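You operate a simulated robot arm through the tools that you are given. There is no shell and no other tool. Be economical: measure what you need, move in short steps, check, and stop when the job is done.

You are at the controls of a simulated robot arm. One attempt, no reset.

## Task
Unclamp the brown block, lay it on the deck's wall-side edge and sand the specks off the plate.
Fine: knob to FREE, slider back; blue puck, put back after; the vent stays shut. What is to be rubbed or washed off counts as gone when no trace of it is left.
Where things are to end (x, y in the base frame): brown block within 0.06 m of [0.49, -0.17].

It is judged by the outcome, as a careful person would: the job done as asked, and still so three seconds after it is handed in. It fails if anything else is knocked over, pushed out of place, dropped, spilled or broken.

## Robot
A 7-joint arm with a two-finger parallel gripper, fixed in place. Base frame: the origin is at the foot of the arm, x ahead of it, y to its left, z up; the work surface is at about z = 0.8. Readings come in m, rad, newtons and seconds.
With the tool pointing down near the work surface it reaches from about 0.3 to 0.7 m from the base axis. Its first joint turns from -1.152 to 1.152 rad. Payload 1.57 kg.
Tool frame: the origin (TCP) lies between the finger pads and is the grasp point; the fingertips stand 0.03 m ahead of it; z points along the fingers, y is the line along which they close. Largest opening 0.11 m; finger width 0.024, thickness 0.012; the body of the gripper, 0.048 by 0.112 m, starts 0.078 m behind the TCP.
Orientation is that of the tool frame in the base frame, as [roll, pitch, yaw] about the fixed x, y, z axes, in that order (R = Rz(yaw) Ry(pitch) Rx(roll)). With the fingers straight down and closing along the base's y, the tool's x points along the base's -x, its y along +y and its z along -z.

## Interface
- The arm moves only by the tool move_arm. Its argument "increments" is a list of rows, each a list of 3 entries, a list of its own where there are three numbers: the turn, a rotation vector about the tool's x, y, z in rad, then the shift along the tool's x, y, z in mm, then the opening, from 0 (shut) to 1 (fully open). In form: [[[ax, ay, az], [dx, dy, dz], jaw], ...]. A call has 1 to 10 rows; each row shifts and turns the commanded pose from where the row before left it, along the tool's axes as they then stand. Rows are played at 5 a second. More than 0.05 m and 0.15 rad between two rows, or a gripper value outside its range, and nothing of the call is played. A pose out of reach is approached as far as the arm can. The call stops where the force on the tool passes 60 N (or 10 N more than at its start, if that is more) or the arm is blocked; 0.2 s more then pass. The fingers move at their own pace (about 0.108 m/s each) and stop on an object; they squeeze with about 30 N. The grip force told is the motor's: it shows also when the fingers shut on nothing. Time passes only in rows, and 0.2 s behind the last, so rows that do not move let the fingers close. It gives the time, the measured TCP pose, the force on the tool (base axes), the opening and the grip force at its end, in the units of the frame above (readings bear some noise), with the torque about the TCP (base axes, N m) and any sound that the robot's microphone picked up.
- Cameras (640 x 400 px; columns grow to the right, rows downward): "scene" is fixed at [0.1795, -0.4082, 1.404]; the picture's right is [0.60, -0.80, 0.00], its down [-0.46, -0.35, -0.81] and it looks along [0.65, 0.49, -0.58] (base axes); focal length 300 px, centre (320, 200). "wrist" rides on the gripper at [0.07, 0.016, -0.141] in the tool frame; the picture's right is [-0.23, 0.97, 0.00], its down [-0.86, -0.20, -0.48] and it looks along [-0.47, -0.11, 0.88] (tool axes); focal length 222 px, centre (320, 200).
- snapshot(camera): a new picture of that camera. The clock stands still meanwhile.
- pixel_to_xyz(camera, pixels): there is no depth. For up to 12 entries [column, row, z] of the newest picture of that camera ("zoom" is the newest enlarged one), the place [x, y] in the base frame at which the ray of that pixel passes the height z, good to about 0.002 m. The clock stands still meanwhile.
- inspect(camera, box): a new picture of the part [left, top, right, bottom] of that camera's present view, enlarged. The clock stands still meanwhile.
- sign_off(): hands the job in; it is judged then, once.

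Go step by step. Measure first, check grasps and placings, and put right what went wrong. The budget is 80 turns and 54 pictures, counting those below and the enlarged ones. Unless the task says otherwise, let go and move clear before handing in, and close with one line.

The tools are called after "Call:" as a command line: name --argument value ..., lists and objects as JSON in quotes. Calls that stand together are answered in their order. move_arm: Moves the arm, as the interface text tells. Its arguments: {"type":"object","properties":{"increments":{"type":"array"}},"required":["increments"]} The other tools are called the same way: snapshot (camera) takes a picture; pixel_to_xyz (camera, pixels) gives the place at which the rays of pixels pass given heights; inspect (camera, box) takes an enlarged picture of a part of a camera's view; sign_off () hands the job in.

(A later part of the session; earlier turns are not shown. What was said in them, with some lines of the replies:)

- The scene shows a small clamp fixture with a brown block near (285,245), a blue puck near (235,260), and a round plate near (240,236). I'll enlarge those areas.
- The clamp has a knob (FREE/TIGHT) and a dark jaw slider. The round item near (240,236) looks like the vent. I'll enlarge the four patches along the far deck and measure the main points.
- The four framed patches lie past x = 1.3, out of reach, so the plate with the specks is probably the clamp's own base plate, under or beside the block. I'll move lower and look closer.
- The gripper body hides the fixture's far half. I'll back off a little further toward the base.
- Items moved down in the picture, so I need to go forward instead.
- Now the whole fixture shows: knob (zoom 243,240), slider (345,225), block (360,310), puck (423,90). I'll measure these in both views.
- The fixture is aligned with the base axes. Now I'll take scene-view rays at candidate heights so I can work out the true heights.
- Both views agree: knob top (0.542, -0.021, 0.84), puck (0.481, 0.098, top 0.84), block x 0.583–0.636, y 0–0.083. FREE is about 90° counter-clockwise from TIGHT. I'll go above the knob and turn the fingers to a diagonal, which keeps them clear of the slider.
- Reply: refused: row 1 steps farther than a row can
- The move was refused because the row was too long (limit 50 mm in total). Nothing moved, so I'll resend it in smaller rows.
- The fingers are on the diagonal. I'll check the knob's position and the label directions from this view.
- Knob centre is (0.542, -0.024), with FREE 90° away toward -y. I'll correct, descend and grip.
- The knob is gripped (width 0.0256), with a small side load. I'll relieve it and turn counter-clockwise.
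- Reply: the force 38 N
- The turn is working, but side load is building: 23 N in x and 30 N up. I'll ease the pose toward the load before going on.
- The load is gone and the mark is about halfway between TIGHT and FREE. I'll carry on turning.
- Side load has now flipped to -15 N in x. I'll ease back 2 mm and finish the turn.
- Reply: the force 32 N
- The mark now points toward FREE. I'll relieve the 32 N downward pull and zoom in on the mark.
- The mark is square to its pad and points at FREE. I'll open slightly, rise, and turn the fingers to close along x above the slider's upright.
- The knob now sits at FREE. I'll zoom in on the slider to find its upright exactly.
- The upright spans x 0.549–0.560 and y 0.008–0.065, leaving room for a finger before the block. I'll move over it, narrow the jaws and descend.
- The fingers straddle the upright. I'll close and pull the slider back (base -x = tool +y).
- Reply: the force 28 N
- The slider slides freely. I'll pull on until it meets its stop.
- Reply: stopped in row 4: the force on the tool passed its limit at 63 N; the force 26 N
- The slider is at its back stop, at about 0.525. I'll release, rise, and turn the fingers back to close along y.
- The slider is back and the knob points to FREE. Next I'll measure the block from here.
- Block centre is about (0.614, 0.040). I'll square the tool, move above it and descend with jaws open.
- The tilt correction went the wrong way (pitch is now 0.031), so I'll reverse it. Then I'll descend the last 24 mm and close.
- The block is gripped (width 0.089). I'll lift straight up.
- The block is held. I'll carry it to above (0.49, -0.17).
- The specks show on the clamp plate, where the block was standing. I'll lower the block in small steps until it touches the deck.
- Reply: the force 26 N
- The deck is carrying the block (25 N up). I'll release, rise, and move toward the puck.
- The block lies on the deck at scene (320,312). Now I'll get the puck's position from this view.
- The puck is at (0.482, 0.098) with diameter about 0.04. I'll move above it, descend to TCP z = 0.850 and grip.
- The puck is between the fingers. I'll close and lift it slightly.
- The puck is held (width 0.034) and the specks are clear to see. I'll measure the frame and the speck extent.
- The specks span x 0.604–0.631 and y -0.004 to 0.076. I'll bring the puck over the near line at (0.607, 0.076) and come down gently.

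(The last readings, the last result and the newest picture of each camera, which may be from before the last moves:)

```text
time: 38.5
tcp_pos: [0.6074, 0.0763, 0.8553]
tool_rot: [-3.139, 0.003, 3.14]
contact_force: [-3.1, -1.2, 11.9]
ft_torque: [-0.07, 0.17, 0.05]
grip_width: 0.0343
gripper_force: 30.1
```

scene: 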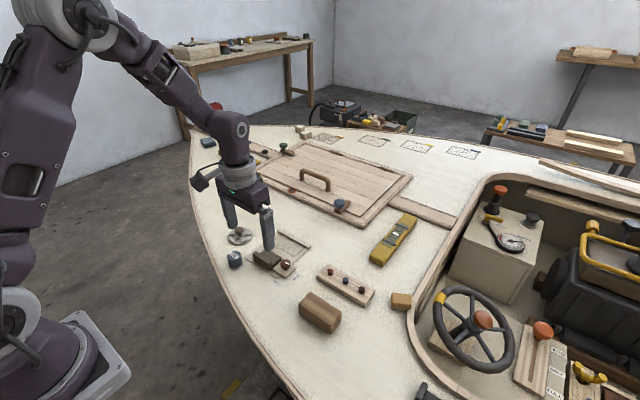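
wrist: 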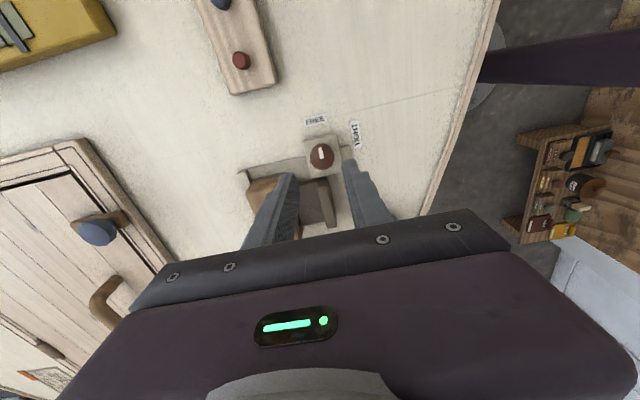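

Contact is at 12 N. I'll stroke along -y, step across in x, and start back.

Call:
move_arm --increments '[[[0, 0, 0], [0, -15, 0], 0.2], [[0, 0, 0], [0, -15, 0], 0.2], [[0, 0, 0], [0, -15, 0], 0.2], [[0, 0, 0], [0, -15, 0], 0.2], [[0, 0, 0], [0, -15, 0], 0.2], [[0, 0, 0], [-13, 0, 0], 0.2], [[0, 0, 0], [0, 15, 0], 0.2], [[0, 0, 0], [0, 15, 0], 0.2], [[0, 0, 0], [0, 15, 0], 0.2], [[0, 0, 0], [0, 15, 0], 0.2]]'

Call:
inspect --camera "scene" --box '[230, 190, 330, 270]'

```text
time: 40.6
tcp_pos: [0.6208, 0.0595, 0.8538]
tool_rot: [-3.141, 0.001, 3.14]
contact_force: [0.3, -4.1, 10.4]
ft_torque: [-0.13, -0.04, 0.02]
grip_width: 0.0342
gripper_force: 29.5
```

```text
5.00 times, centred on (280, 230) of scene
```

zoom: 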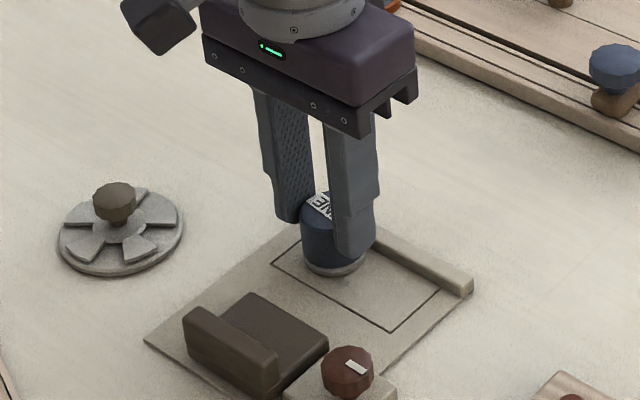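

The swept area looks clean. I'll finish the far end and make another full pass down the middle to leave no trace.

Call:
move_arm --increments '[[[0, 0, 0], [0, 15, 0], 0.2], [[0, 0, 0], [0, 3, 0], 0.2], [[0, 0, 0], [7, 0, 0], 0.2], [[0, 0, 0], [0, -16, 0], 0.2], [[0, 0, 0], [0, -16, 0], 0.2], [[0, 0, 0], [0, -16, 0], 0.2], [[0, 0, 0], [0, -16, 0], 0.2], [[0, 0, 0], [0, -16, 0], 0.2], [[0, 0, 0], [0, 0, -20], 0.2], [[0, 0, 0], [0, 0, -35], 0.2]]'

Call:
move_arm --increments '[[[0, 0, 0], [44, 33, 0], 0.2], [[0, 0, 0], [0, 0, 0], 0.2]]'

```text
time: 42.9
tcp_pos: [0.6118, -0.0018, 0.9088]
tool_rot: [3.141, 0.0, 3.14]
contact_force: [-1.7, -0.4, -1.9]
ft_torque: [0.01, 0.03, 0.01]
grip_width: 0.0341
gripper_force: 30.4
```

```text
refused: row 1 steps farther than a row can; nothing moved
```

Pass done. I'll carry the puck back to above its home at (0.4815, 0.0973), then check the plate.

Call:
move_arm --increments '[[[0, 0, 0], [32.6, 24.8, 0], 0.2], [[0, 0, 0], [32.6, 24.8, 0], 0.2], [[0, 0, 0], [32.6, 24.8, 0], 0.2], [[0, 0, 0], [32.5, 24.7, 0], 0.2], [[0, 0, 0], [0, 0, 0], 0.2]]'

Call:
inspect --camera "scene" --box '[260, 215, 320, 260]'

```text
time: 44.0
tcp_pos: [0.4814, 0.0984, 0.9095]
tool_rot: [3.14, -0.001, 3.14]
contact_force: [-0.2, -0.1, -1.3]
ft_torque: [0.01, -0.01, 0.01]
grip_width: 0.034
gripper_force: 30.2
```

```text
8.89 times, centred on (290, 238) of scene
```

zoom: 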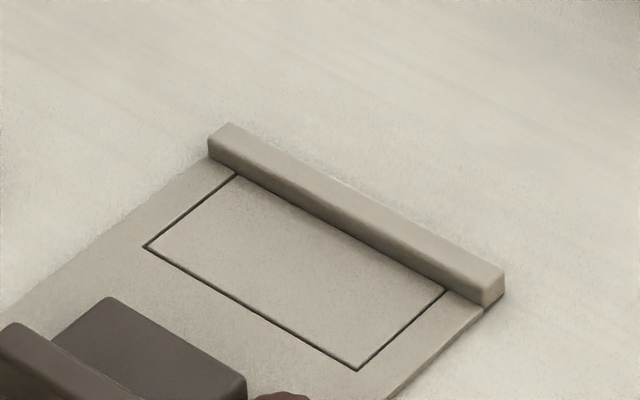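

The plate is clean. I'll lower the puck onto its spot.

Call:
move_arm --increments '[[[0, 0, 0], [0, -1, 30], 0.2], [[0, 0, 0], [0, 0, 22], 0.2], [[0, 0, 0], [0, 0, 3], 0.2], [[0, 0, 0], [0, 0, 2], 0.2], [[0, 0, 0], [0, 0, 1], 0.2], [[0, 0, 0], [0, 0, 0], 0.2]]'

```text
time: 45.5
tcp_pos: [0.4836, 0.0967, 0.8507]
tool_rot: [3.141, 0.001, -3.141]
contact_force: [-2.2, -0.5, 9.1]
ft_torque: [-0.09, 0.18, 0.03]
grip_width: 0.0342
gripper_force: 30.4
```

The puck is touching down (9 N). I'll open partway, rise clear, and check.

Call:
move_arm --increments '[[[0, 0, 0], [0, 0, -0.5], 0.2], [[0, 0, 0], [0, 0, 0], 0.6], [[0, 0, 0], [0, 0, 0], 0.6], [[0, 0, 0], [0, 0, -25], 0.6], [[0, 0, 0], [0, 0, -45], 0.6], [[0, 0, 0], [0, 0, -45], 0.6], [[0, 0, 0], [0, 0, -45], 0.6], [[0, 0, 0], [0, 0, 0], 0.6]]'

Call:
snapshot --camera "scene"

Call:
inspect --camera "scene" --box '[210, 210, 350, 335]'

Call:
pixel_to_xyz --camera "scene" --pixels '[[320, 309, 0.842], [234, 256, 0.84]]'

```text
time: 47.2
tcp_pos: [0.4826, 0.0967, 1.0124]
tool_rot: [3.142, 0.001, -3.141]
contact_force: [0.2, 0.2, 0.1]
ft_torque: [0.0, 0.0, -0.02]
grip_width: 0.066
gripper_force: 0.0
```

```text
14 pictures are left
```

scene: 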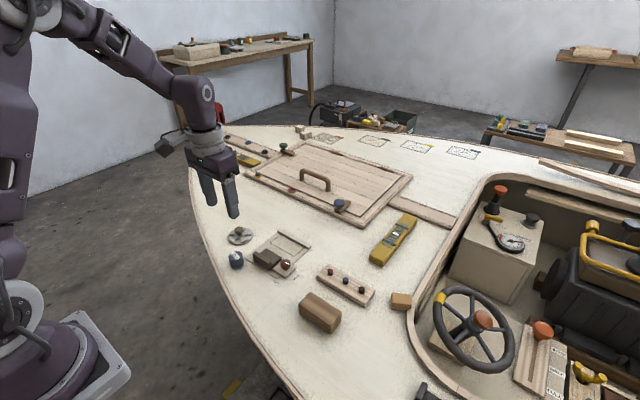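

```text
3.20 times, centred on (280, 272) of scene
```

zoom: 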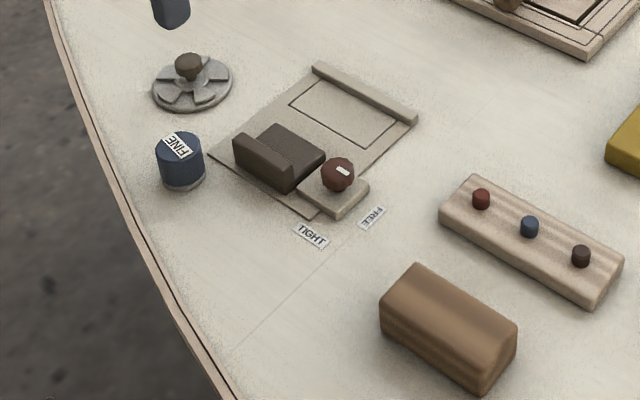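

```text
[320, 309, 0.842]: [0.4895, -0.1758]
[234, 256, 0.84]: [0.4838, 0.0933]
```

Everything checks out: block on the deck at about (0.49, -0.17), plate clean, knob at FREE, slider back, puck home, vent untouched, and the arm clear. I'm handing in.

Call:
sign_off

```text
The job is handed in.
```

The brown block is unclamped and lying at about (0.49, -0.17), the specks are sanded off the plate, and the blue puck is back in its place with the vent still shut.
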